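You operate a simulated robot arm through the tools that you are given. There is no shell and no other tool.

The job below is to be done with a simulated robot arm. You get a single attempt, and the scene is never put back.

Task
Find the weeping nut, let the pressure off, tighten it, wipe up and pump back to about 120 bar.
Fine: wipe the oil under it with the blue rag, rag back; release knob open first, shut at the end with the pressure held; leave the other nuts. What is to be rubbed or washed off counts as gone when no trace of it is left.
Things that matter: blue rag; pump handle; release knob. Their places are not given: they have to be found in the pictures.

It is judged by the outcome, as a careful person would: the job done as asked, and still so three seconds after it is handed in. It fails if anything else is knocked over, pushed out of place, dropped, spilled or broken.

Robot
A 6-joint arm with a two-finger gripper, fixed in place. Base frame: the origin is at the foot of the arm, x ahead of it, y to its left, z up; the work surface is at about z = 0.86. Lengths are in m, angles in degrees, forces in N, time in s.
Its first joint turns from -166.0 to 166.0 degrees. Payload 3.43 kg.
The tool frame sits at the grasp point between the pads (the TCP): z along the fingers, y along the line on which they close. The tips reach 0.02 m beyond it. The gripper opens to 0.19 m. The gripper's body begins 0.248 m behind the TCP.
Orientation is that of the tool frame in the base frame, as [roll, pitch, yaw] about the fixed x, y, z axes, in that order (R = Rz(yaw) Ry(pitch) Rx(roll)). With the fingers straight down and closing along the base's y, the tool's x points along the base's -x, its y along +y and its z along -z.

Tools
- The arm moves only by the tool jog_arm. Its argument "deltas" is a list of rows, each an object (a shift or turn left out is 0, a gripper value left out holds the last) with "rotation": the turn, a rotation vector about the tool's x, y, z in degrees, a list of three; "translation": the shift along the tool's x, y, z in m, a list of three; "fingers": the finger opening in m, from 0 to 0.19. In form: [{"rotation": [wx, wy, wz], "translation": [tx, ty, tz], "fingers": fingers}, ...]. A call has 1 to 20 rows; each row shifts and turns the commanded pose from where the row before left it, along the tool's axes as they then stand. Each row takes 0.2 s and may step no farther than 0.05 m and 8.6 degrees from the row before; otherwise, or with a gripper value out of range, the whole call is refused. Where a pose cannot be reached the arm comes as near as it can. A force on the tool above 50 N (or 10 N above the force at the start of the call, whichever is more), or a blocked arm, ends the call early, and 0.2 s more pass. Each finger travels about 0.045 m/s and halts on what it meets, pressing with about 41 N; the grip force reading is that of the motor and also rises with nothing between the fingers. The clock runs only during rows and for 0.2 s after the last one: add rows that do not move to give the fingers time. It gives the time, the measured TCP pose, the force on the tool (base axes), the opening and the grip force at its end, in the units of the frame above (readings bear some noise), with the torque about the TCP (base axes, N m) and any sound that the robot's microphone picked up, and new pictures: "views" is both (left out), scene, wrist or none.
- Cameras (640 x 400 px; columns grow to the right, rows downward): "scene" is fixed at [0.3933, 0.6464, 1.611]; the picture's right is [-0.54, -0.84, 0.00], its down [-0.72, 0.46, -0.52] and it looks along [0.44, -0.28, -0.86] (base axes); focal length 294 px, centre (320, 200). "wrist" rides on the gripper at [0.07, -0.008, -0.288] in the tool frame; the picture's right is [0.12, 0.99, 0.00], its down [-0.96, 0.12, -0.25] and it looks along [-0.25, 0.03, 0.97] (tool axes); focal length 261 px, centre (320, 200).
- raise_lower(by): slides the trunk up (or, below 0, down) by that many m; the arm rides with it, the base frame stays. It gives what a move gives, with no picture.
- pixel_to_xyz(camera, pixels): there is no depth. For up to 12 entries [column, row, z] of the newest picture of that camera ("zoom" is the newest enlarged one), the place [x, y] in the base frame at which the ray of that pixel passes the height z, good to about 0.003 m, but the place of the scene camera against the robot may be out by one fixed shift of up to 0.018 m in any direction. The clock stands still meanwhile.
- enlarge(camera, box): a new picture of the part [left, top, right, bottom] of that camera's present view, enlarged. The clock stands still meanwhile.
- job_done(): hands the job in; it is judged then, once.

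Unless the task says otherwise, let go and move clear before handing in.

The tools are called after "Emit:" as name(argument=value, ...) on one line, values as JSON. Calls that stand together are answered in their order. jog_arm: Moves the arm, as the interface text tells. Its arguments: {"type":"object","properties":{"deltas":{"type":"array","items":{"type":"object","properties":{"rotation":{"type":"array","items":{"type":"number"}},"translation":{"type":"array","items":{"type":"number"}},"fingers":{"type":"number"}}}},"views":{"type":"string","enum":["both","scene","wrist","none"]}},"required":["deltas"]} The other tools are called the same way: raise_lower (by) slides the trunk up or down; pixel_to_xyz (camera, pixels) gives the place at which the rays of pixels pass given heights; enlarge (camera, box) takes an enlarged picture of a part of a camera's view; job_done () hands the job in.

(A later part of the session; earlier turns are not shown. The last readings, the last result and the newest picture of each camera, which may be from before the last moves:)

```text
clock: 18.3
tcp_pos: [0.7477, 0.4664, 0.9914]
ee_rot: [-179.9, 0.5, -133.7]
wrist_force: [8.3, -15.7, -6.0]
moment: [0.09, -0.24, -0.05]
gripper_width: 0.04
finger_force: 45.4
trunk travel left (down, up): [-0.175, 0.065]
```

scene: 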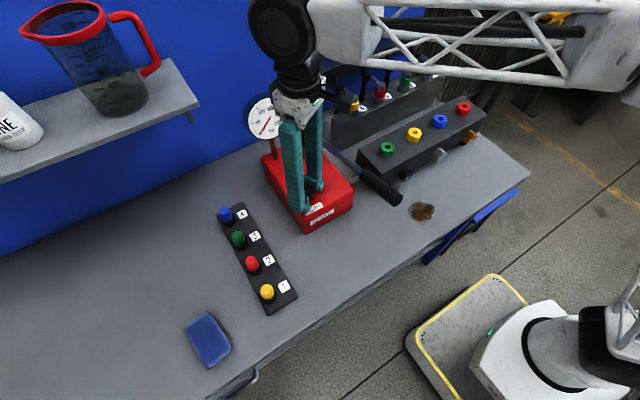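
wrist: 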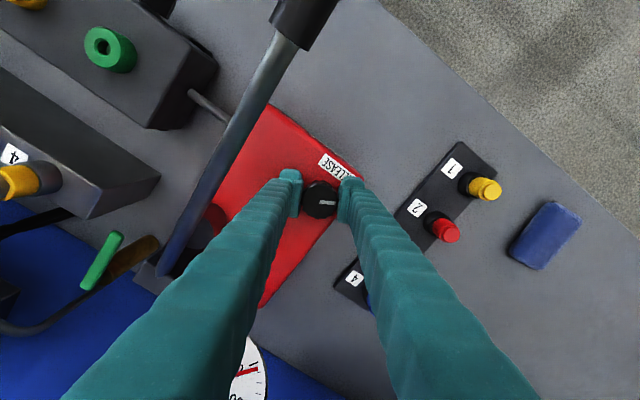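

Side load is now modest (8, −16 N). I'll continue turning to about 90° in total.

Emit:
jog_arm(deltas=[{"translation": [0.0007, -0.0014, 0], "rotation": [0, 0, -8]}, {"rotation": [0, 0, -8]}, {"rotation": [0, 0, -8]}, {"rotation": [0, 0, -8]}], views="both")

Emit:
enlarge(camera="scene", box=[235, 80, 355, 220])

Emit:
enlarge(camera="wrist", box=[260, 160, 380, 230])

```text
clock: 19.3
tcp_pos: [0.7489, 0.4639, 0.9904]
ee_rot: [-179.6, 0.4, -101.8]
wrist_force: [31.5, 3.0, 1.3]
moment: [0.53, -0.39, -0.11]
gripper_width: 0.0403
finger_force: 44.7
trunk travel left (down, up): [-0.175, 0.065]
```

scene: 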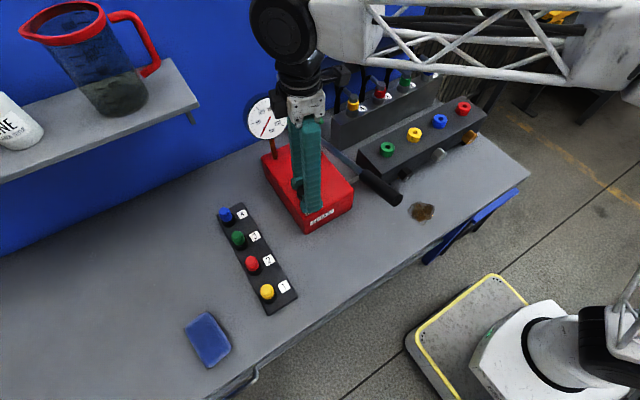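
wrist: 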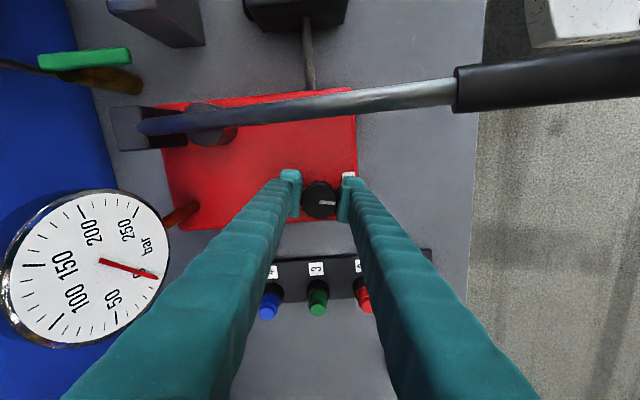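

```text
2.86 times, centred on (295, 150) of scene
```

zoom: 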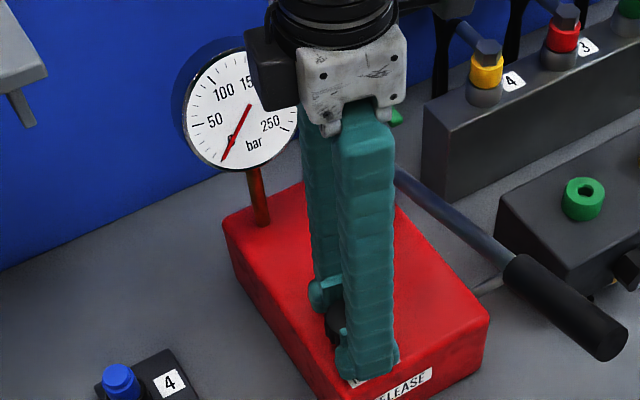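

```text
5.33 times, centred on (320, 195) of wrist
```

zoom: 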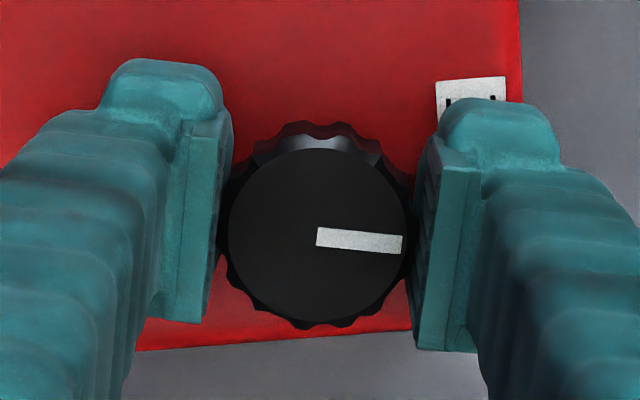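

The gauge now reads 0 and the knob has turned 78° with the gripper. I'll take off the side load (+31 N in x), turn the last 12°, then release.

Emit:
jog_arm(deltas=[{"translation": [-0.0004, -0.002, 0], "rotation": [0, 0, -5]}, {"rotation": [0, 0, -7]}, {}, {"fingers": 0.07}, {}, {}], views="both")

Emit:
enlarge(camera="wrist", box=[260, 150, 380, 220])

```text
clock: 20.7
tcp_pos: [0.7489, 0.4652, 0.9902]
ee_rot: [-179.7, 0.2, -89.7]
wrist_force: [-0.4, 0.6, -0.8]
moment: [0.0, 0.0, -0.01]
gripper_width: 0.0703
finger_force: 0.0
trunk travel left (down, up): [-0.175, 0.065]
```

scene: 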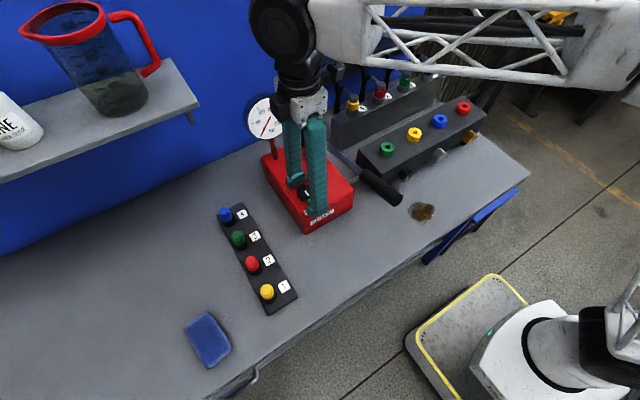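
wrist: 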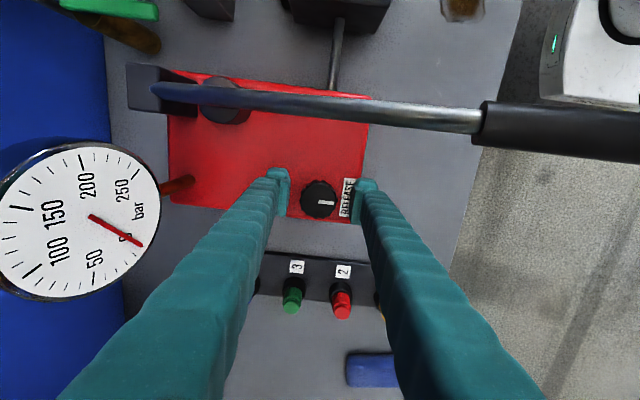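

```text
5.33 times, centred on (320, 185) of wrist
```

zoom: 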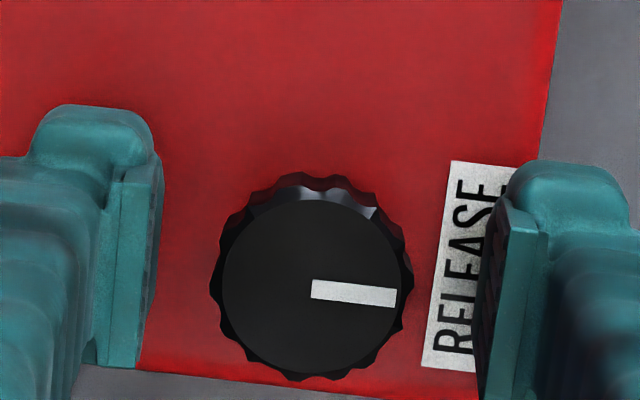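

The release knob is open (mark at the RELEASE label) and the gauge sits at 0 bar. I'll lift off, back away over the handle at height, and reorient to look at the black nut from above.

Emit:
jog_arm(deltas=[{"translation": [0, 0, -0.05]}, {"translation": [0, 0, -0.05]}, {"translation": [0, 0.03, -0.04]}, {"translation": [0, 0.03, -0.04]}, {"translation": [0, 0.03, -0.04]}, {"translation": [0, 0.03, -0.03]}, {"translation": [0, 0.03, -0.02], "rotation": [0, 0, 8]}, {"rotation": [0, 0, 8]}, {"rotation": [0, 0, 8]}, {"rotation": [0, 0, 8]}, {"rotation": [0, 0, 8]}, {"rotation": [0, 0, 8]}, {"rotation": [0, 0, 8]}, {"rotation": [0, 0, 8]}, {"rotation": [0, 0, 8]}, {"rotation": [0, 0, 8]}, {"rotation": [0, 0, 8]}, {"rotation": [0, 0, 2.3]}], views="none")

```text
clock: 24.5
tcp_pos: [0.5976, 0.4629, 1.2606]
ee_rot: [179.9, 0.2, 179.8]
wrist_force: [-0.4, 0.5, 0.8]
moment: [-0.03, 0.02, -0.01]
gripper_width: 0.0701
finger_force: 0.1
trunk travel left (down, up): [-0.175, 0.065]
```

Now at (0.598, 0.463, 1.26). I'll move across to y≈0.17 and lower a bit to look at the nut from above.

Emit:
jog_arm(deltas=[{"translation": [0, -0.049, 0]}, {"translation": [0, -0.049, 0]}, {"translation": [0, -0.049, 0]}, {"translation": [0, -0.049, 0]}, {"translation": [0, -0.049, 0]}, {"translation": [0, -0.049, 0]}, {"translation": [0, 0, 0.04]}], views="both")

Emit:
enlarge(camera="wrist", box=[270, 140, 390, 215])

Emit:
enlarge(camera="scene", box=[230, 80, 310, 150])

```text
clock: 26.1
tcp_pos: [0.5963, 0.1675, 1.2198]
ee_rot: [179.7, 0.4, 179.9]
wrist_force: [-0.6, 0.1, -0.5]
moment: [0.01, -0.06, 0.02]
gripper_width: 0.07
finger_force: 0.0
trunk travel left (down, up): [-0.175, 0.065]
```

scene: 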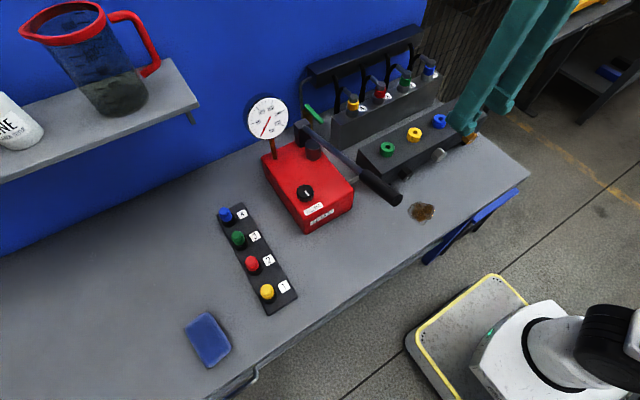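
wrist: 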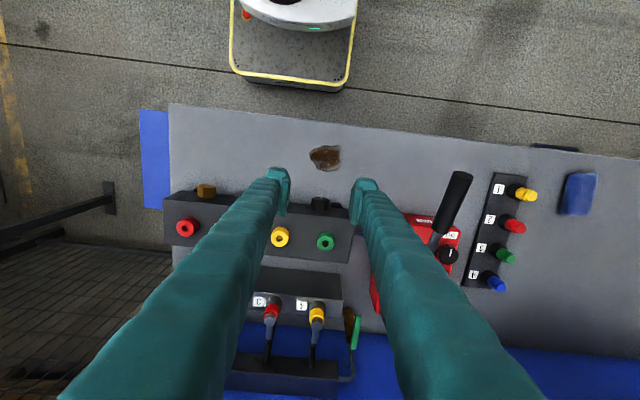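

```text
5.33 times, centred on (330, 178) of wrist
```

zoom: 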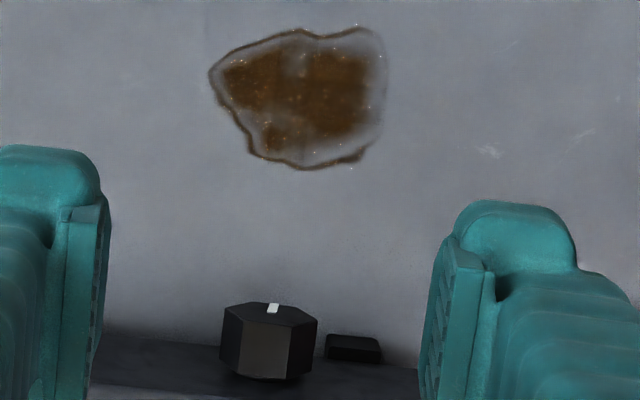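

```text
5.71 times, centred on (270, 115) of scene
```

zoom: 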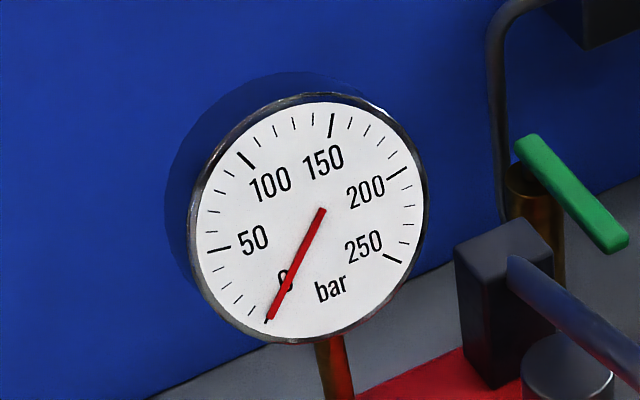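

Pressure holds at 0 bar. The black nut's front face is at about (0.678, 0.179, 0.922), around 38 mm across the flats with flats top and bottom; I'll measure its depth and the block face, plus the table edge.

Emit:
pixel_to_xyz(camera="wrist", pixels=[[320.6, 199.2, 0.922], [319.8, 200.9, 0.941], [319.8, 211.8, 0.941], [311.5, 200, 0.922], [330, 201, 0.922], [320, 135, 0.86], [232, 140, 0.86], [450, 140, 0.86], [325, 157, 0.86], [310, 145, 0.86], [340, 158, 0.86], [325, 171, 0.86]])

Emit:
enlarge(camera="wrist", box=[160, 100, 480, 280])

```text
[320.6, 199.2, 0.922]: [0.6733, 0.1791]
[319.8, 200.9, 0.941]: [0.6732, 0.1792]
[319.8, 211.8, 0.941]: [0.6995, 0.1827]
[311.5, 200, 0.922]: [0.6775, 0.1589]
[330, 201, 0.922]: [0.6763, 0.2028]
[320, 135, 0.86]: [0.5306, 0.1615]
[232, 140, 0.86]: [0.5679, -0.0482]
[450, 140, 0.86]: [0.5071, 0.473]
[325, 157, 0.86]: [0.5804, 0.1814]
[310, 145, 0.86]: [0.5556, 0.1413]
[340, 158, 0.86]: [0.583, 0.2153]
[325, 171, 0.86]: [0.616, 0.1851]
```

```text
2.00 times, centred on (320, 190) of wrist
```

zoom: 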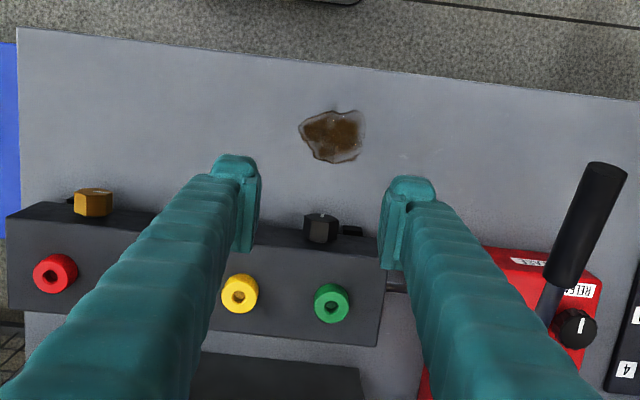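

The nut front is at x≈0.674 and the block face at ≈0.70, nut centre (y 0.179, z 0.922). I'll go to a pre-pose in front of it and pitch the tool toward horizontal in stages.

Emit:
jog_arm(deltas=[{"translation": [-0.01, 0.006, 0.045]}, {"translation": [-0.014, 0.006, 0.045]}, {"translation": [0, 0, 0.04]}, {"rotation": [0, -8, 0]}, {"rotation": [0, -8, 0]}, {"rotation": [0, -8, 0]}, {"rotation": [0, -8, 0]}, {"rotation": [0, -8, 0]}, {"rotation": [0, -8, 0]}, {"rotation": [0, -8, 0]}], views="scene")

```text
clock: 28.3
tcp_pos: [0.6224, 0.1824, 1.0879]
ee_rot: [179.6, 56.4, 179.6]
wrist_force: [0.9, -0.2, -0.6]
moment: [-0.03, 0.0, -0.04]
gripper_width: 0.0698
finger_force: 0.2
trunk travel left (down, up): [-0.175, 0.065]
```

scene: 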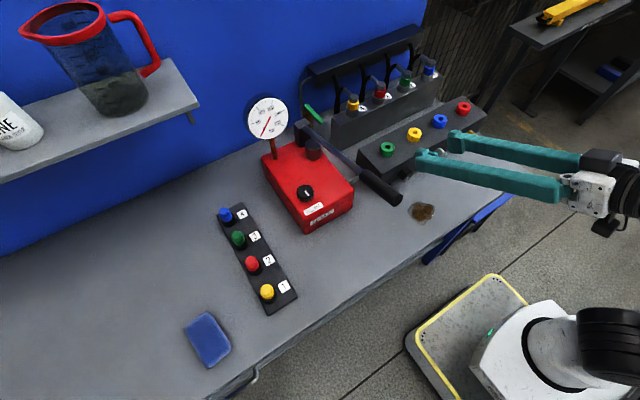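

The pitch is at 56° without trouble. I'll continue to horizontal.

Emit:
jog_arm(deltas=[{"rotation": [0, -8, 0]}, {"rotation": [0, -8, 0]}, {"rotation": [0, -8, 0]}, {"rotation": [0, -8, 0]}, {"rotation": [0, -1.6, 0]}], views="both")

```text
clock: 29.5
tcp_pos: [0.659, 0.2292, 1.1744]
ee_rot: [130.7, 89.7, 130.5]
wrist_force: [0.1, 0.2, 0.5]
moment: [-0.01, 0.02, 0.05]
gripper_width: 0.07
finger_force: 0.1
out of reach, approached as far as the arm can: row 3, 4, 5
trunk travel left (down, up): [-0.175, 0.065]
```

scene: 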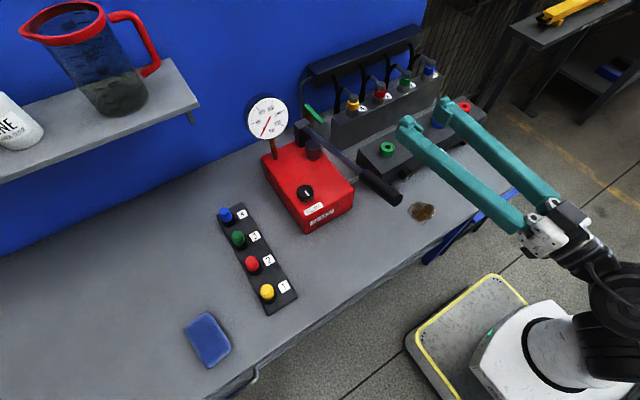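
wrist: 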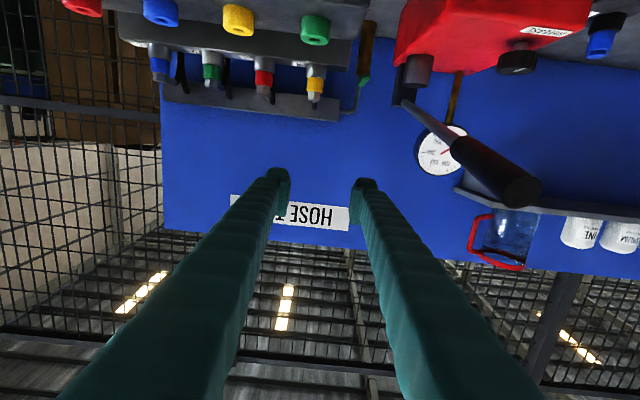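

The horizontal tool is out of reach here (TCP went to 0.659, 0.229, 1.174). Instead I'll grip the nut with the tool pitched about 50°, closing on its side flats, and swing about the nut's axis; first return to 50° pitch.

Emit:
jog_arm(deltas=[{"rotation": [0, 8, 0]}, {"rotation": [0, 8, 0]}, {"rotation": [0, 8, 0]}, {"rotation": [0, 8, 0]}, {"rotation": [0, 5.6, 0]}, {}], views="wrist")

```text
clock: 30.9
tcp_pos: [0.66, 0.2301, 1.1737]
ee_rot: [179.6, 52.4, 179.6]
wrist_force: [-0.6, 0.3, 0.5]
moment: [-0.02, 0.02, 0.01]
gripper_width: 0.0698
finger_force: 0.1
trunk travel left (down, up): [-0.175, 0.065]
```

wrist: 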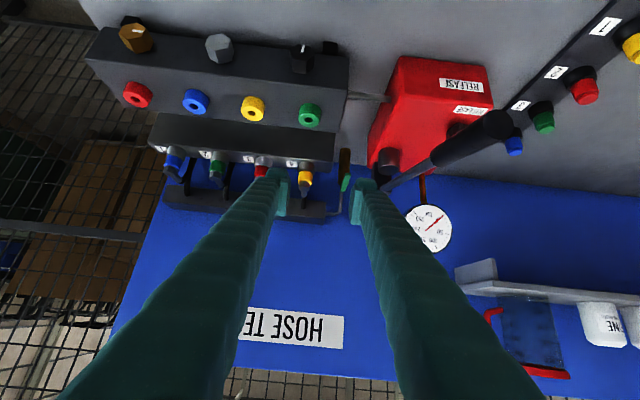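

The arm holds at 52° pitch at (0.66, 0.23, 1.174). I'll move down in front of the nut to about (0.60, 0.179, 0.99) and lean the tool 30° left (closing on the nut's side flats).

Emit:
jog_arm(deltas=[{"translation": [0.0365, -0.0102, 0.0129], "fingers": 0.058}, {"translation": [0.0365, -0.0102, 0.0129]}, {"translation": [0.0365, -0.0102, 0.0129]}, {"translation": [0.0365, -0.0102, 0.0129]}, {"translation": [0.0365, -0.0102, 0.0129]}, {"rotation": [4.575, 0, -5.94]}, {"rotation": [4.575, 0, -5.94]}, {"rotation": [4.575, 0, -5.94]}, {"rotation": [4.575, 0, -5.94]}], views="both")

```text
clock: 32.9
tcp_pos: [0.5981, 0.1782, 0.9916]
ee_rot: [-136.7, 43.4, -147.3]
wrist_force: [0.7, -0.6, 0.4]
moment: [0.11, 0.02, 0.15]
gripper_width: 0.0581
finger_force: 0.1
trunk travel left (down, up): [-0.175, 0.065]
```

scene: 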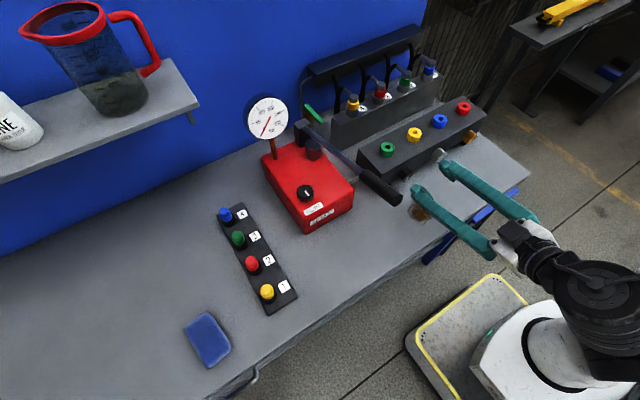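
wrist: 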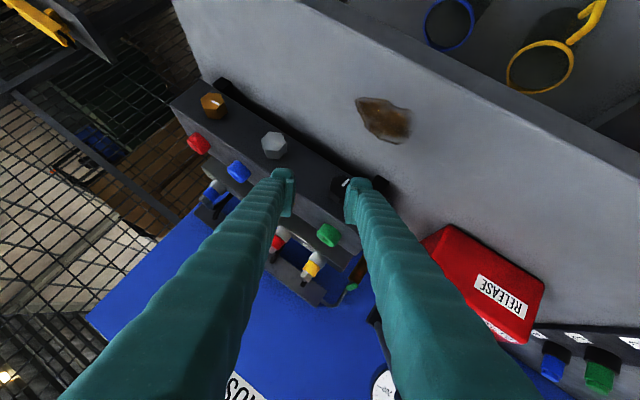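

The orientation is as intended (tool z ≈ (0.79,−0.31,−0.53)). I'll zoom in to re-check the nut before approaching.

Emit:
enlarge(camera="wrist", box=[250, 130, 410, 250])

Emit:
enlarge(camera="scene", box=[370, 130, 470, 220])

```text
3.33 times, centred on (330, 190) of wrist
```

zoom: 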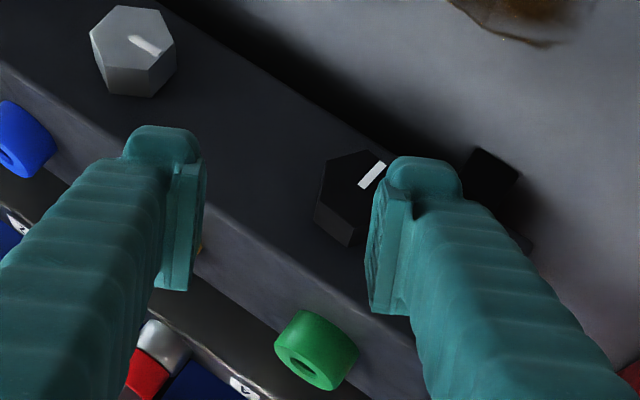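

```text
4.44 times, centred on (420, 175) of scene
```

zoom: 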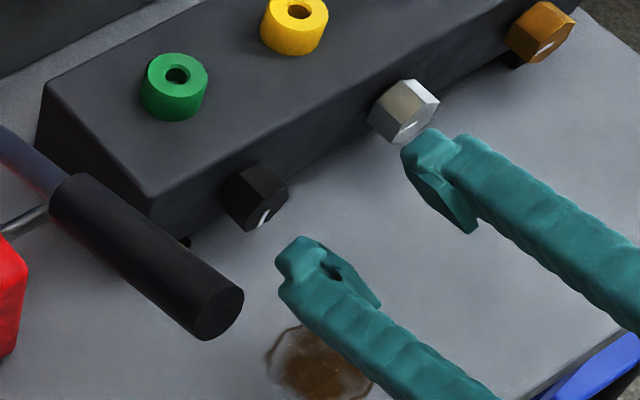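

The nut's right flat faces the open right finger correctly. I'll shift onto the approach line and advance halfway, then look again.

Emit:
jog_arm(deltas=[{"translation": [0.0045, 0.0356, 0.0021]}, {"translation": [0, 0, 0.03]}, {"translation": [0, 0, 0.015]}, {}], views="both")

Emit:
enlarge(camera="wrist", box=[250, 130, 410, 250])

Emit:
enlarge(camera="scene", box=[370, 130, 470, 220])

```text
clock: 33.9
tcp_pos: [0.6328, 0.1927, 0.9447]
ee_rot: [-136.8, 43.3, -147.4]
wrist_force: [-0.1, -0.1, 0.8]
moment: [0.0, 0.0, 0.01]
gripper_width: 0.0581
finger_force: 0.1
trunk travel left (down, up): [-0.175, 0.065]
```

scene: 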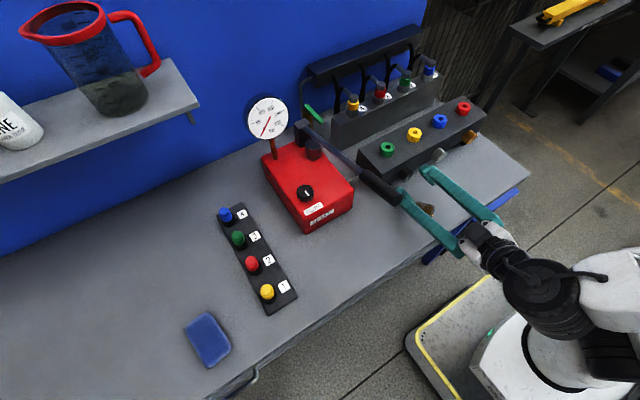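
wrist: 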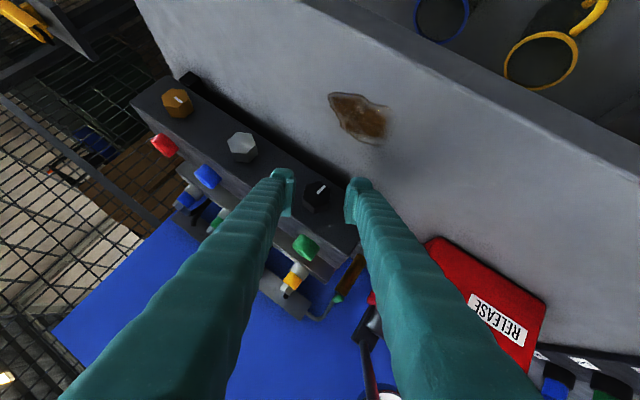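

```text
3.33 times, centred on (330, 190) of wrist
```

zoom: 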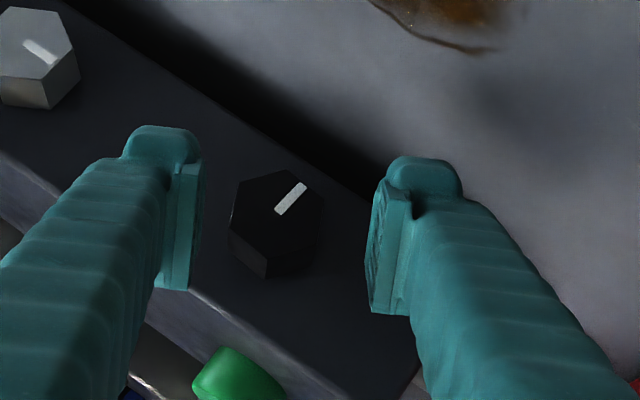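

```text
4.44 times, centred on (420, 175) of scene
```

zoom: 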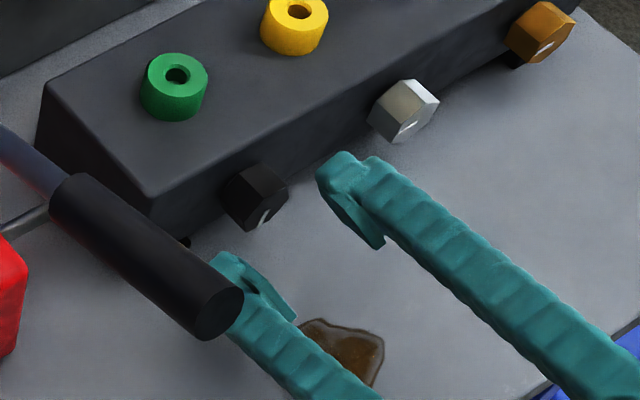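

The nut sits centrally between the pads (zoom nut centre 278, pads' middle 288). I'll advance the remaining 45 mm to the nut in small steps.

Emit:
jog_arm(deltas=[{"translation": [0, 0, 0.02]}, {"translation": [0, 0, 0.015]}, {"translation": [0, 0, 0.01]}, {}], views="both")

Emit:
enlarge(camera="wrist", box=[250, 130, 410, 250])

Emit:
enlarge(camera="scene", box=[370, 130, 470, 220])

```text
clock: 34.9
tcp_pos: [0.6683, 0.1821, 0.92]
ee_rot: [-136.8, 43.4, -147.4]
wrist_force: [0.8, -0.5, 0.4]
moment: [0.01, 0.01, 0.03]
gripper_width: 0.058
finger_force: 0.0
trunk travel left (down, up): [-0.175, 0.065]
```

scene: 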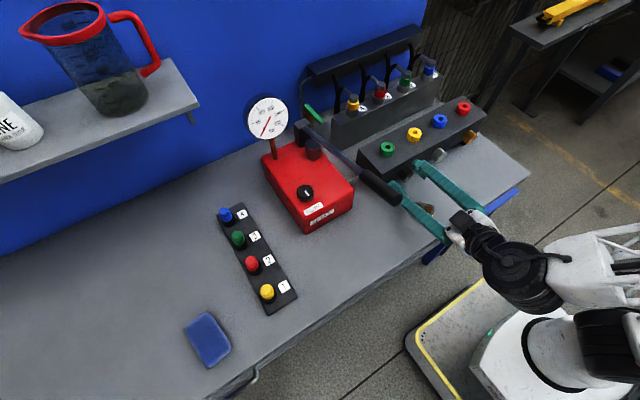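
wrist: 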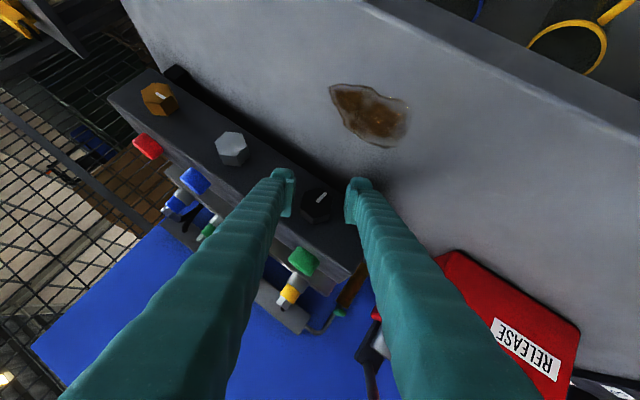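

```text
3.33 times, centred on (330, 190) of wrist
```

zoom: 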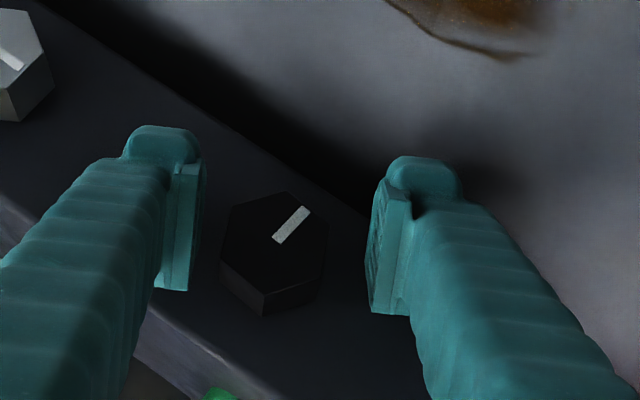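

```text
4.44 times, centred on (420, 175) of scene
```

zoom: 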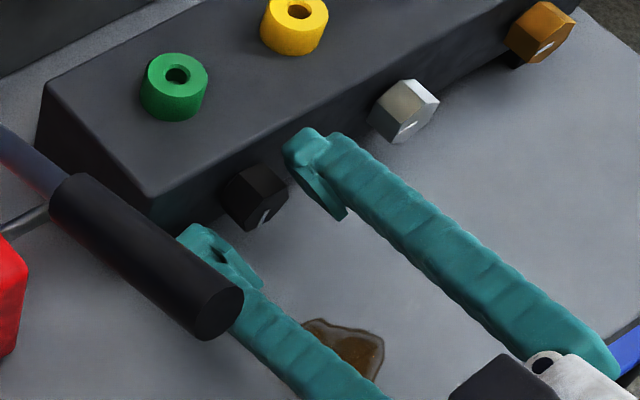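

The nut's centre appears about 5 mm higher than my TCP (now z 0.920) and 2.8 mm to the tool's −y. I'll correct the position and watch for contact.

Emit:
jog_arm(deltas=[{"translation": [-0.0053, -0.003, -0.0016]}, {}], views="wrist")

Emit:
enlarge(camera="wrist", box=[270, 150, 370, 220])

```text
clock: 35.5
tcp_pos: [0.6705, 0.1812, 0.9263]
ee_rot: [-136.9, 43.4, -147.4]
wrist_force: [0.4, -0.3, 0.4]
moment: [-0.04, 0.0, 0.02]
gripper_width: 0.0576
finger_force: 0.0
trunk travel left (down, up): [-0.175, 0.065]
```

wrist: 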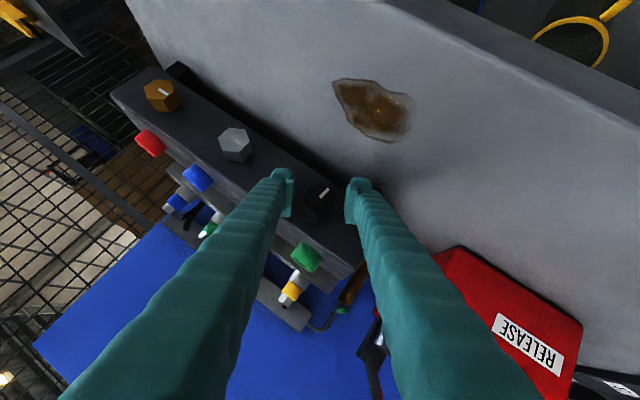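

```text
5.71 times, centred on (320, 185) of wrist
```

zoom: 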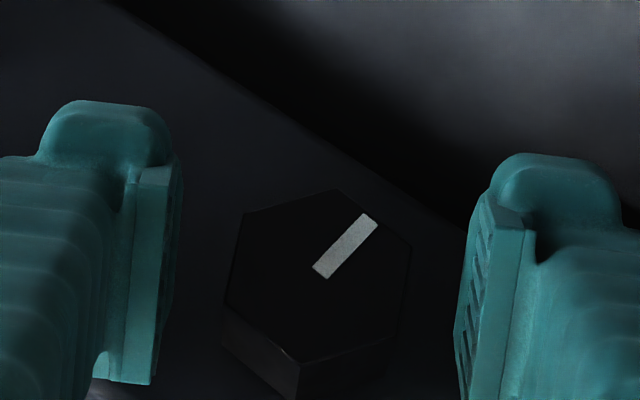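

The nut face is centred between the pads with its side flats parallel to them. I'll close on it now.

Emit:
jog_arm(deltas=[{"fingers": 0.045}, {"fingers": 0.03}, {}, {}], views="wrist")

Emit:
enlarge(camera="wrist", box=[270, 150, 370, 220])

```text
clock: 36.5
tcp_pos: [0.6709, 0.1809, 0.9265]
ee_rot: [-137.0, 43.4, -147.4]
wrist_force: [0.7, -0.2, 0.1]
moment: [0.01, 0.04, 0.25]
gripper_width: 0.0364
finger_force: 44.7
trunk travel left (down, up): [-0.175, 0.065]
```

wrist: 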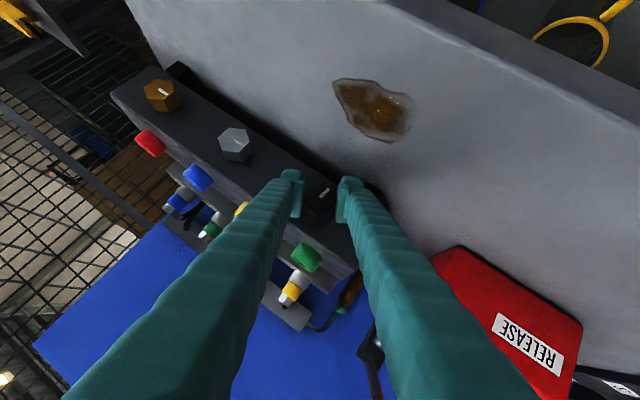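

```text
5.71 times, centred on (320, 185) of wrist
```

zoom: 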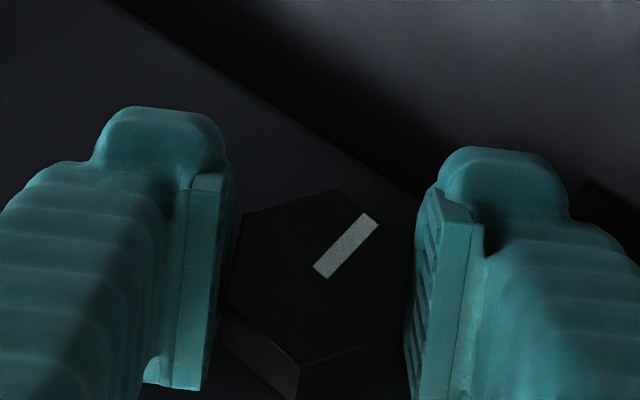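

The nut is firmly gripped (36 mm, 45 N) with no side load. I'll swing clockwise about the nut's axis and watch the torque.

Emit:
jog_arm(deltas=[{"rotation": [-4.27, 0.02, 5.54]}, {"rotation": [-4.27, 0.02, 5.54]}], views="wrist")

Emit:
enlarge(camera="wrist", box=[270, 150, 370, 220])

```text
clock: 37.1
tcp_pos: [0.6708, 0.1801, 0.9258]
ee_rot: [-155.3, 49.6, -160.8]
wrist_force: [-3.4, -2.5, 1.9]
moment: [-0.04, -0.49, 0.45]
gripper_width: 0.0364
finger_force: 44.6
trunk travel left (down, up): [-0.175, 0.065]
```

wrist: 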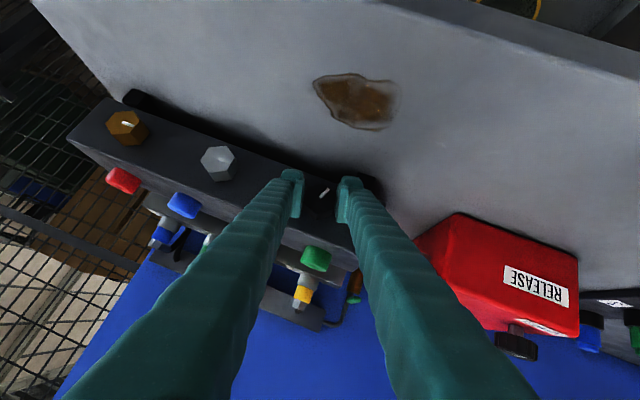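

```text
5.71 times, centred on (320, 185) of wrist
```

zoom: 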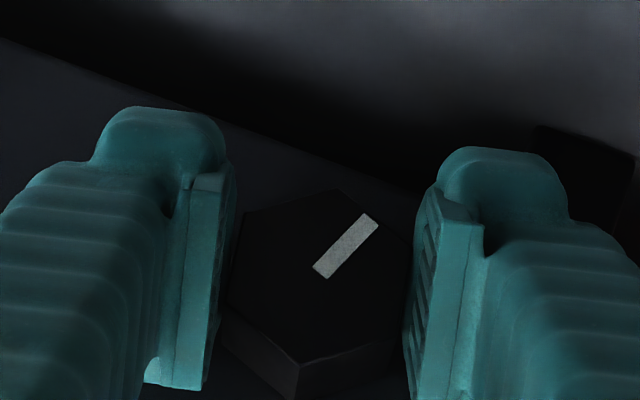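

The nut turns with the gripper, low load. I'll continue to +30° lean (60° turned in total).

Emit:
jog_arm(deltas=[{"rotation": [-4.68, 0.02, 6.07]}, {"rotation": [-4.68, 0.02, 6.07]}, {"rotation": [-4.68, 0.02, 6.07]}, {"rotation": [-4.68, 0.02, 6.07]}, {"rotation": [-4.68, 0.02, 6.07]}, {"rotation": [-4.68, 0.02, 6.07]}], views="both")

Emit:
enlarge(camera="wrist", box=[230, 120, 390, 220])

```text
clock: 38.1
tcp_pos: [0.6712, 0.179, 0.9266]
ee_rot: [157.6, 49.4, 161.7]
wrist_force: [-3.3, 38.2, 4.2]
moment: [0.0, -0.03, 0.73]
gripper_width: 0.0361
finger_force: 44.4
out of reach, approached as far as the arm can: row 5
trunk travel left (down, up): [-0.175, 0.065]
stopped in row 5: the force on the tool passed its limit at 57 N (the readings are from after the stop); the commanded pose is now the measured one
```

scene: 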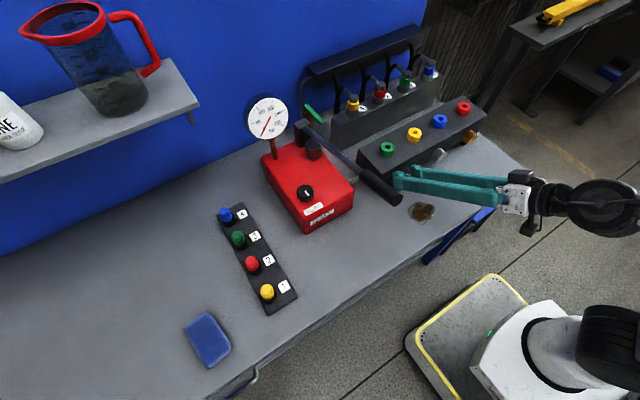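
wrist: 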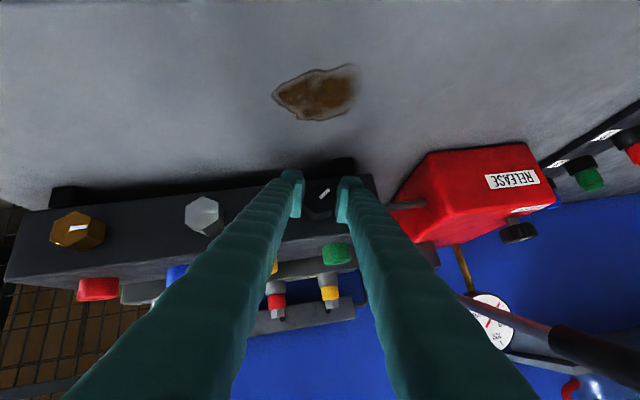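

```text
4.00 times, centred on (310, 170) of wrist
```

zoom: 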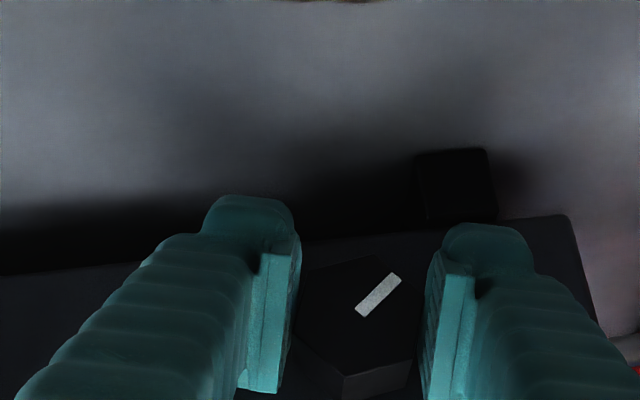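

The arm reached its limit at +13° lean (nut turned about 43°) with a 38 N side load. I'll open, swing back 60° around the nut (next pair of flats) with the fingers open, and regrip.

Emit:
jog_arm(deltas=[{"fingers": 0.06}, {}, {}, {"rotation": [4.635, -0.116, -5.895]}, {"rotation": [4.635, -0.116, -5.895]}, {"rotation": [4.635, -0.116, -5.895]}, {"rotation": [4.635, -0.116, -5.895]}, {"rotation": [4.635, -0.116, -5.895]}, {"rotation": [4.635, -0.116, -5.895]}, {"rotation": [4.635, -0.116, -5.895]}, {"rotation": [4.635, -0.116, -5.895]}], views="both")

Emit:
enlarge(camera="wrist", box=[270, 150, 370, 220])

```text
clock: 40.5
tcp_pos: [0.6703, 0.1755, 0.9264]
ee_rot: [-120.5, 34.0, -138.2]
wrist_force: [0.6, -0.4, 1.0]
moment: [0.08, 0.07, 0.17]
gripper_width: 0.0598
finger_force: 0.1
trunk travel left (down, up): [-0.175, 0.065]
```

scene: 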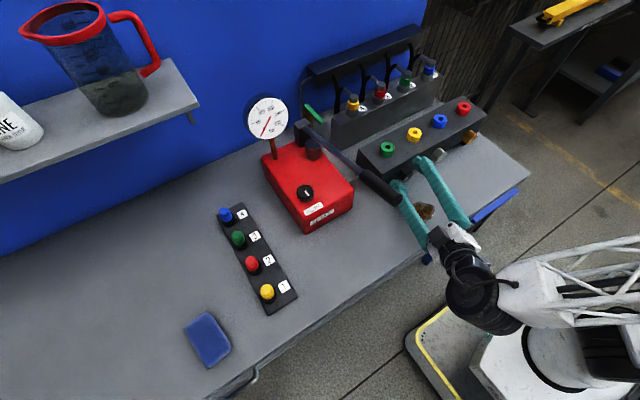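
wrist: 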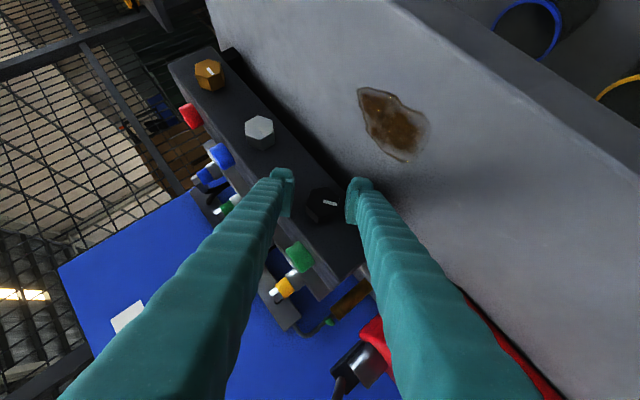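

```text
5.71 times, centred on (320, 185) of wrist
```

zoom: 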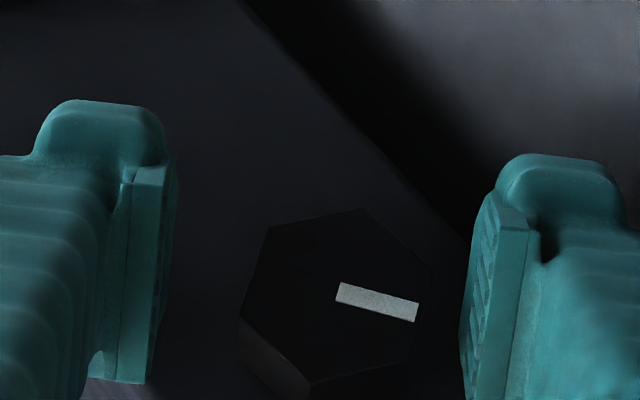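

The nut has turned (mark now at about 7:30), and it appears 4–5 mm off-centre and roughly 3.5° from aligned. I'll correct the pose and check again.

Emit:
jog_arm(deltas=[{"rotation": [-2.15, 0.05, 2.75], "translation": [-0.0029, 0.0034, -0.0023]}, {}], views="wrist")

Emit:
enlarge(camera="wrist", box=[270, 150, 370, 220])

```text
clock: 41.1
tcp_pos: [0.6702, 0.1811, 0.9262]
ee_rot: [-124.0, 36.2, -140.2]
wrist_force: [-0.2, 0.3, -0.3]
moment: [0.01, 0.03, 0.0]
gripper_width: 0.0602
finger_force: 0.1
trunk travel left (down, up): [-0.175, 0.065]
```

wrist: 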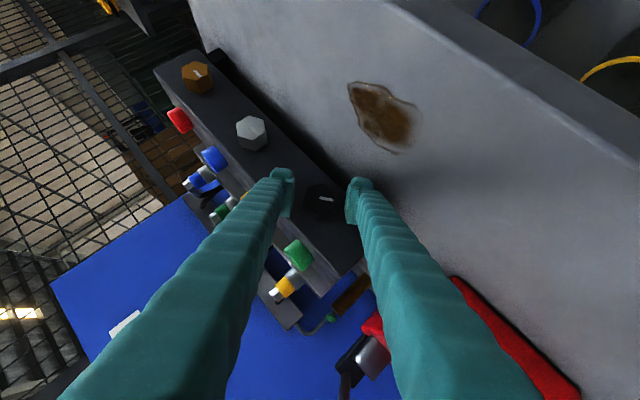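

```text
5.71 times, centred on (320, 185) of wrist
```

zoom: 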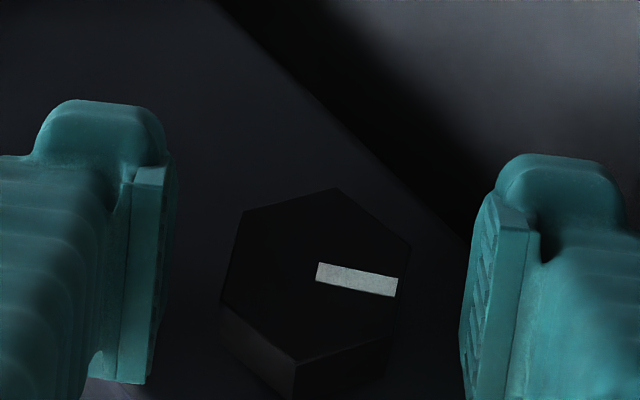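

The nut outline now matches the aligned position from the first grip. I'll close on it and swing clockwise again about 44° to upright.

Emit:
jog_arm(deltas=[{"fingers": 0.045}, {"fingers": 0.03}, {}, {}, {"rotation": [-3.66, 0.09, 4.72]}, {"rotation": [-4.58, 0.11, 5.9]}], views="none")

```text
clock: 42.5
tcp_pos: [0.6712, 0.181, 0.9263]
ee_rot: [-138.1, 44.3, -149.5]
wrist_force: [0.8, -3.7, 3.3]
moment: [-0.05, -0.5, -0.21]
gripper_width: 0.0368
finger_force: 45.4
trunk travel left (down, up): [-0.175, 0.065]
```

Gripped and turning smoothly (low loads). I'll continue 24° more and check the torque.

Emit:
jog_arm(deltas=[{"rotation": [-4.88, 0.1, 6.29]}, {"rotation": [-4.88, 0.1, 6.29]}, {"rotation": [-4.88, 0.1, 6.29]}], views="wrist")

Emit:
enlarge(camera="wrist", box=[120, 130, 380, 260])

```text
clock: 43.3
tcp_pos: [0.6714, 0.1796, 0.9268]
ee_rot: [-172.4, 51.9, -175.3]
wrist_force: [-0.8, -5.5, 1.5]
moment: [-0.36, -0.53, -0.26]
gripper_width: 0.0365
finger_force: 45.3
trunk travel left (down, up): [-0.175, 0.065]
```

wrist: 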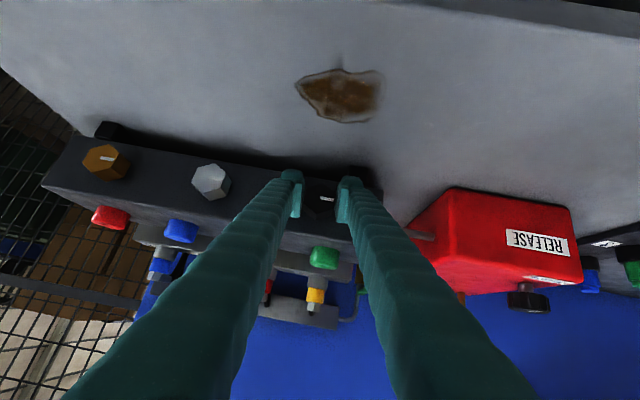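

```text
2.46 times, centred on (250, 195) of wrist
```

zoom: 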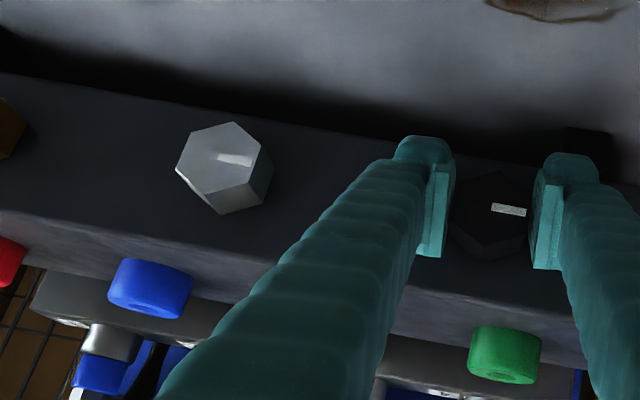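

The nut's mark is now parallel to the grey nut's, and the torque about x is rising (−0.36 N m). I'll continue in small steps to snug it.

Emit:
jog_arm(deltas=[{"rotation": [-1.83, 0.04, 2.36]}, {"rotation": [-1.83, 0.04, 2.36]}, {}], views="wrist")

Emit:
enlarge(camera="wrist", box=[270, 150, 370, 220])

```text
clock: 44.1
tcp_pos: [0.6716, 0.1799, 0.9257]
ee_rot: [177.9, 52.1, 177.0]
wrist_force: [1.6, -3.1, 3.3]
moment: [-0.79, 0.0, 0.18]
gripper_width: 0.0363
finger_force: 45.2
trunk travel left (down, up): [-0.175, 0.065]
```

wrist: 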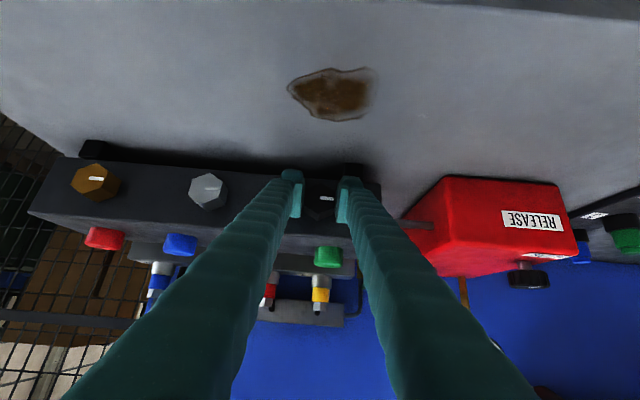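

```text
5.71 times, centred on (320, 185) of wrist
```

zoom: 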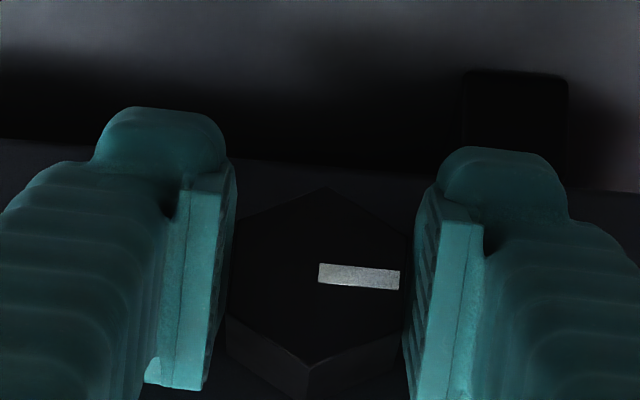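

The nut has come to its stop (mark at 9 o'clock, parallel to the block edge like the others; torque −0.79 N m with the gripper starting to lead). One more small nudge to be sure, then release.

Emit:
jog_arm(deltas=[{"rotation": [-1.83, 0.04, 2.36]}, {}], views="wrist")

Emit:
enlarge(camera="wrist", box=[270, 150, 370, 220])

```text
clock: 44.7
tcp_pos: [0.6711, 0.181, 0.9254]
ee_rot: [173.1, 51.7, 173.2]
wrist_force: [4.5, -4.1, 0.9]
moment: [-1.02, 0.03, 0.3]
gripper_width: 0.0366
finger_force: 44.8
trunk travel left (down, up): [-0.175, 0.065]
```

wrist: 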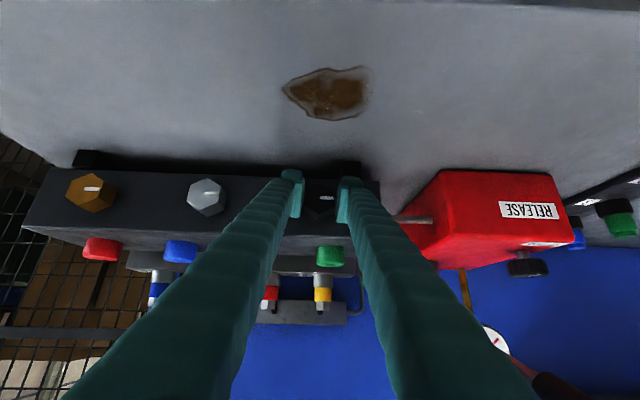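

```text
5.71 times, centred on (320, 185) of wrist
```

zoom: 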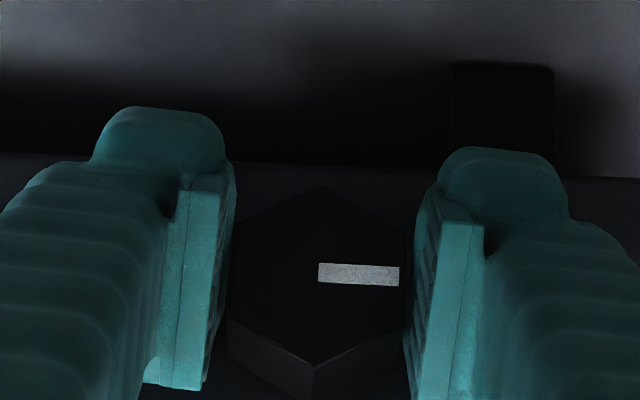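

The nut is hard on its stop at 9 o'clock (−1.0 N m). I'll release it and back off, then inspect.

Emit:
jog_arm(deltas=[{"fingers": 0.06}, {}, {}, {"translation": [0, 0, -0.04]}, {"translation": [0, 0, -0.04]}, {"translation": [0, 0, -0.04]}, {}], views="both")

Emit:
enlarge(camera="wrist", box=[230, 110, 390, 210])

Emit:
enlarge(camera="scene", box=[370, 130, 470, 220])

```text
clock: 46.3
tcp_pos: [0.5766, 0.177, 1.0]
ee_rot: [173.2, 51.7, 173.2]
wrist_force: [0.7, 0.4, 0.6]
moment: [-0.01, -0.01, 0.0]
gripper_width: 0.0598
finger_force: 0.1
trunk travel left (down, up): [-0.175, 0.065]
```

scene: 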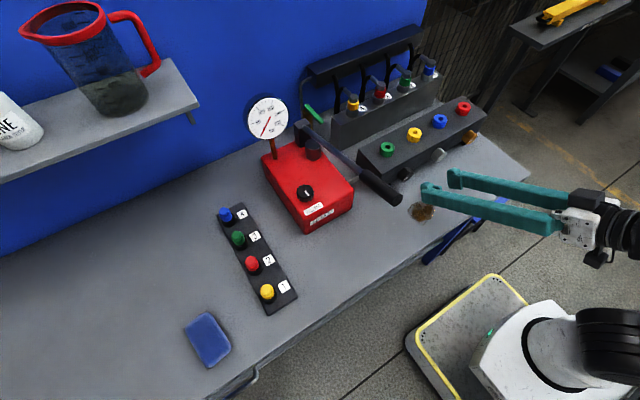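
wrist: 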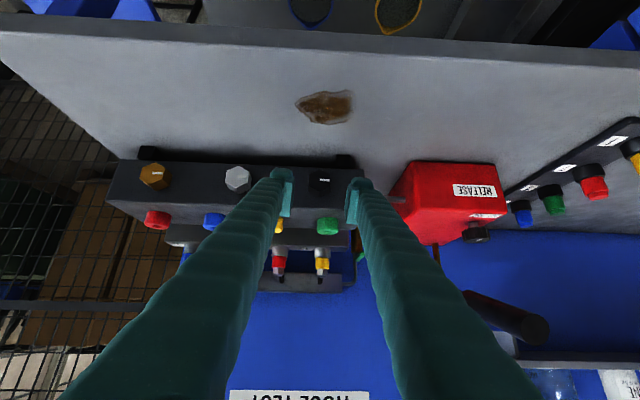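

```text
4.00 times, centred on (310, 160) of wrist
```

zoom: 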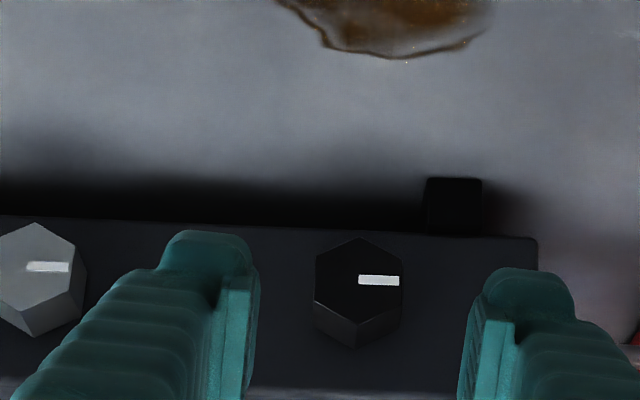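

```text
4.44 times, centred on (420, 175) of scene
```

zoom: 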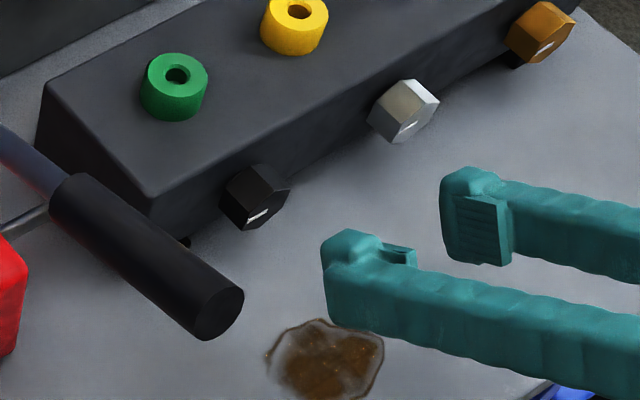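

The black nut is tight and now matches the grey one, and the amber drip is gone. Next the rag: I'll straighten the tool, lift and travel over toward the rag at about (0.598, 0.82).

Emit:
jog_arm(deltas=[{"rotation": [0, 8, 0]}, {"rotation": [0, 8, 0]}, {"rotation": [0, 8, 0]}, {"rotation": [0, 8, 0]}, {"rotation": [0, 8, 0]}, {"rotation": [0, 8, 0]}, {"rotation": [0, 3.9, 0]}, {"rotation": [4.2, 0, 0]}, {"rotation": [0, 0, -1.4]}, {"translation": [0, 0, -0.05]}, {"translation": [0, 0, -0.05]}, {"translation": [0, 0, -0.05]}, {"translation": [0, 0, -0.05]}, {"translation": [0, 0, -0.05]}], views="none")

```text
clock: 49.3
tcp_pos: [0.5762, 0.1767, 1.2495]
ee_rot: [-179.9, 0.0, -179.9]
wrist_force: [0.5, 0.4, -0.1]
moment: [0.02, 0.03, 0.01]
gripper_width: 0.0599
finger_force: 0.1
trunk travel left (down, up): [-0.175, 0.065]
```

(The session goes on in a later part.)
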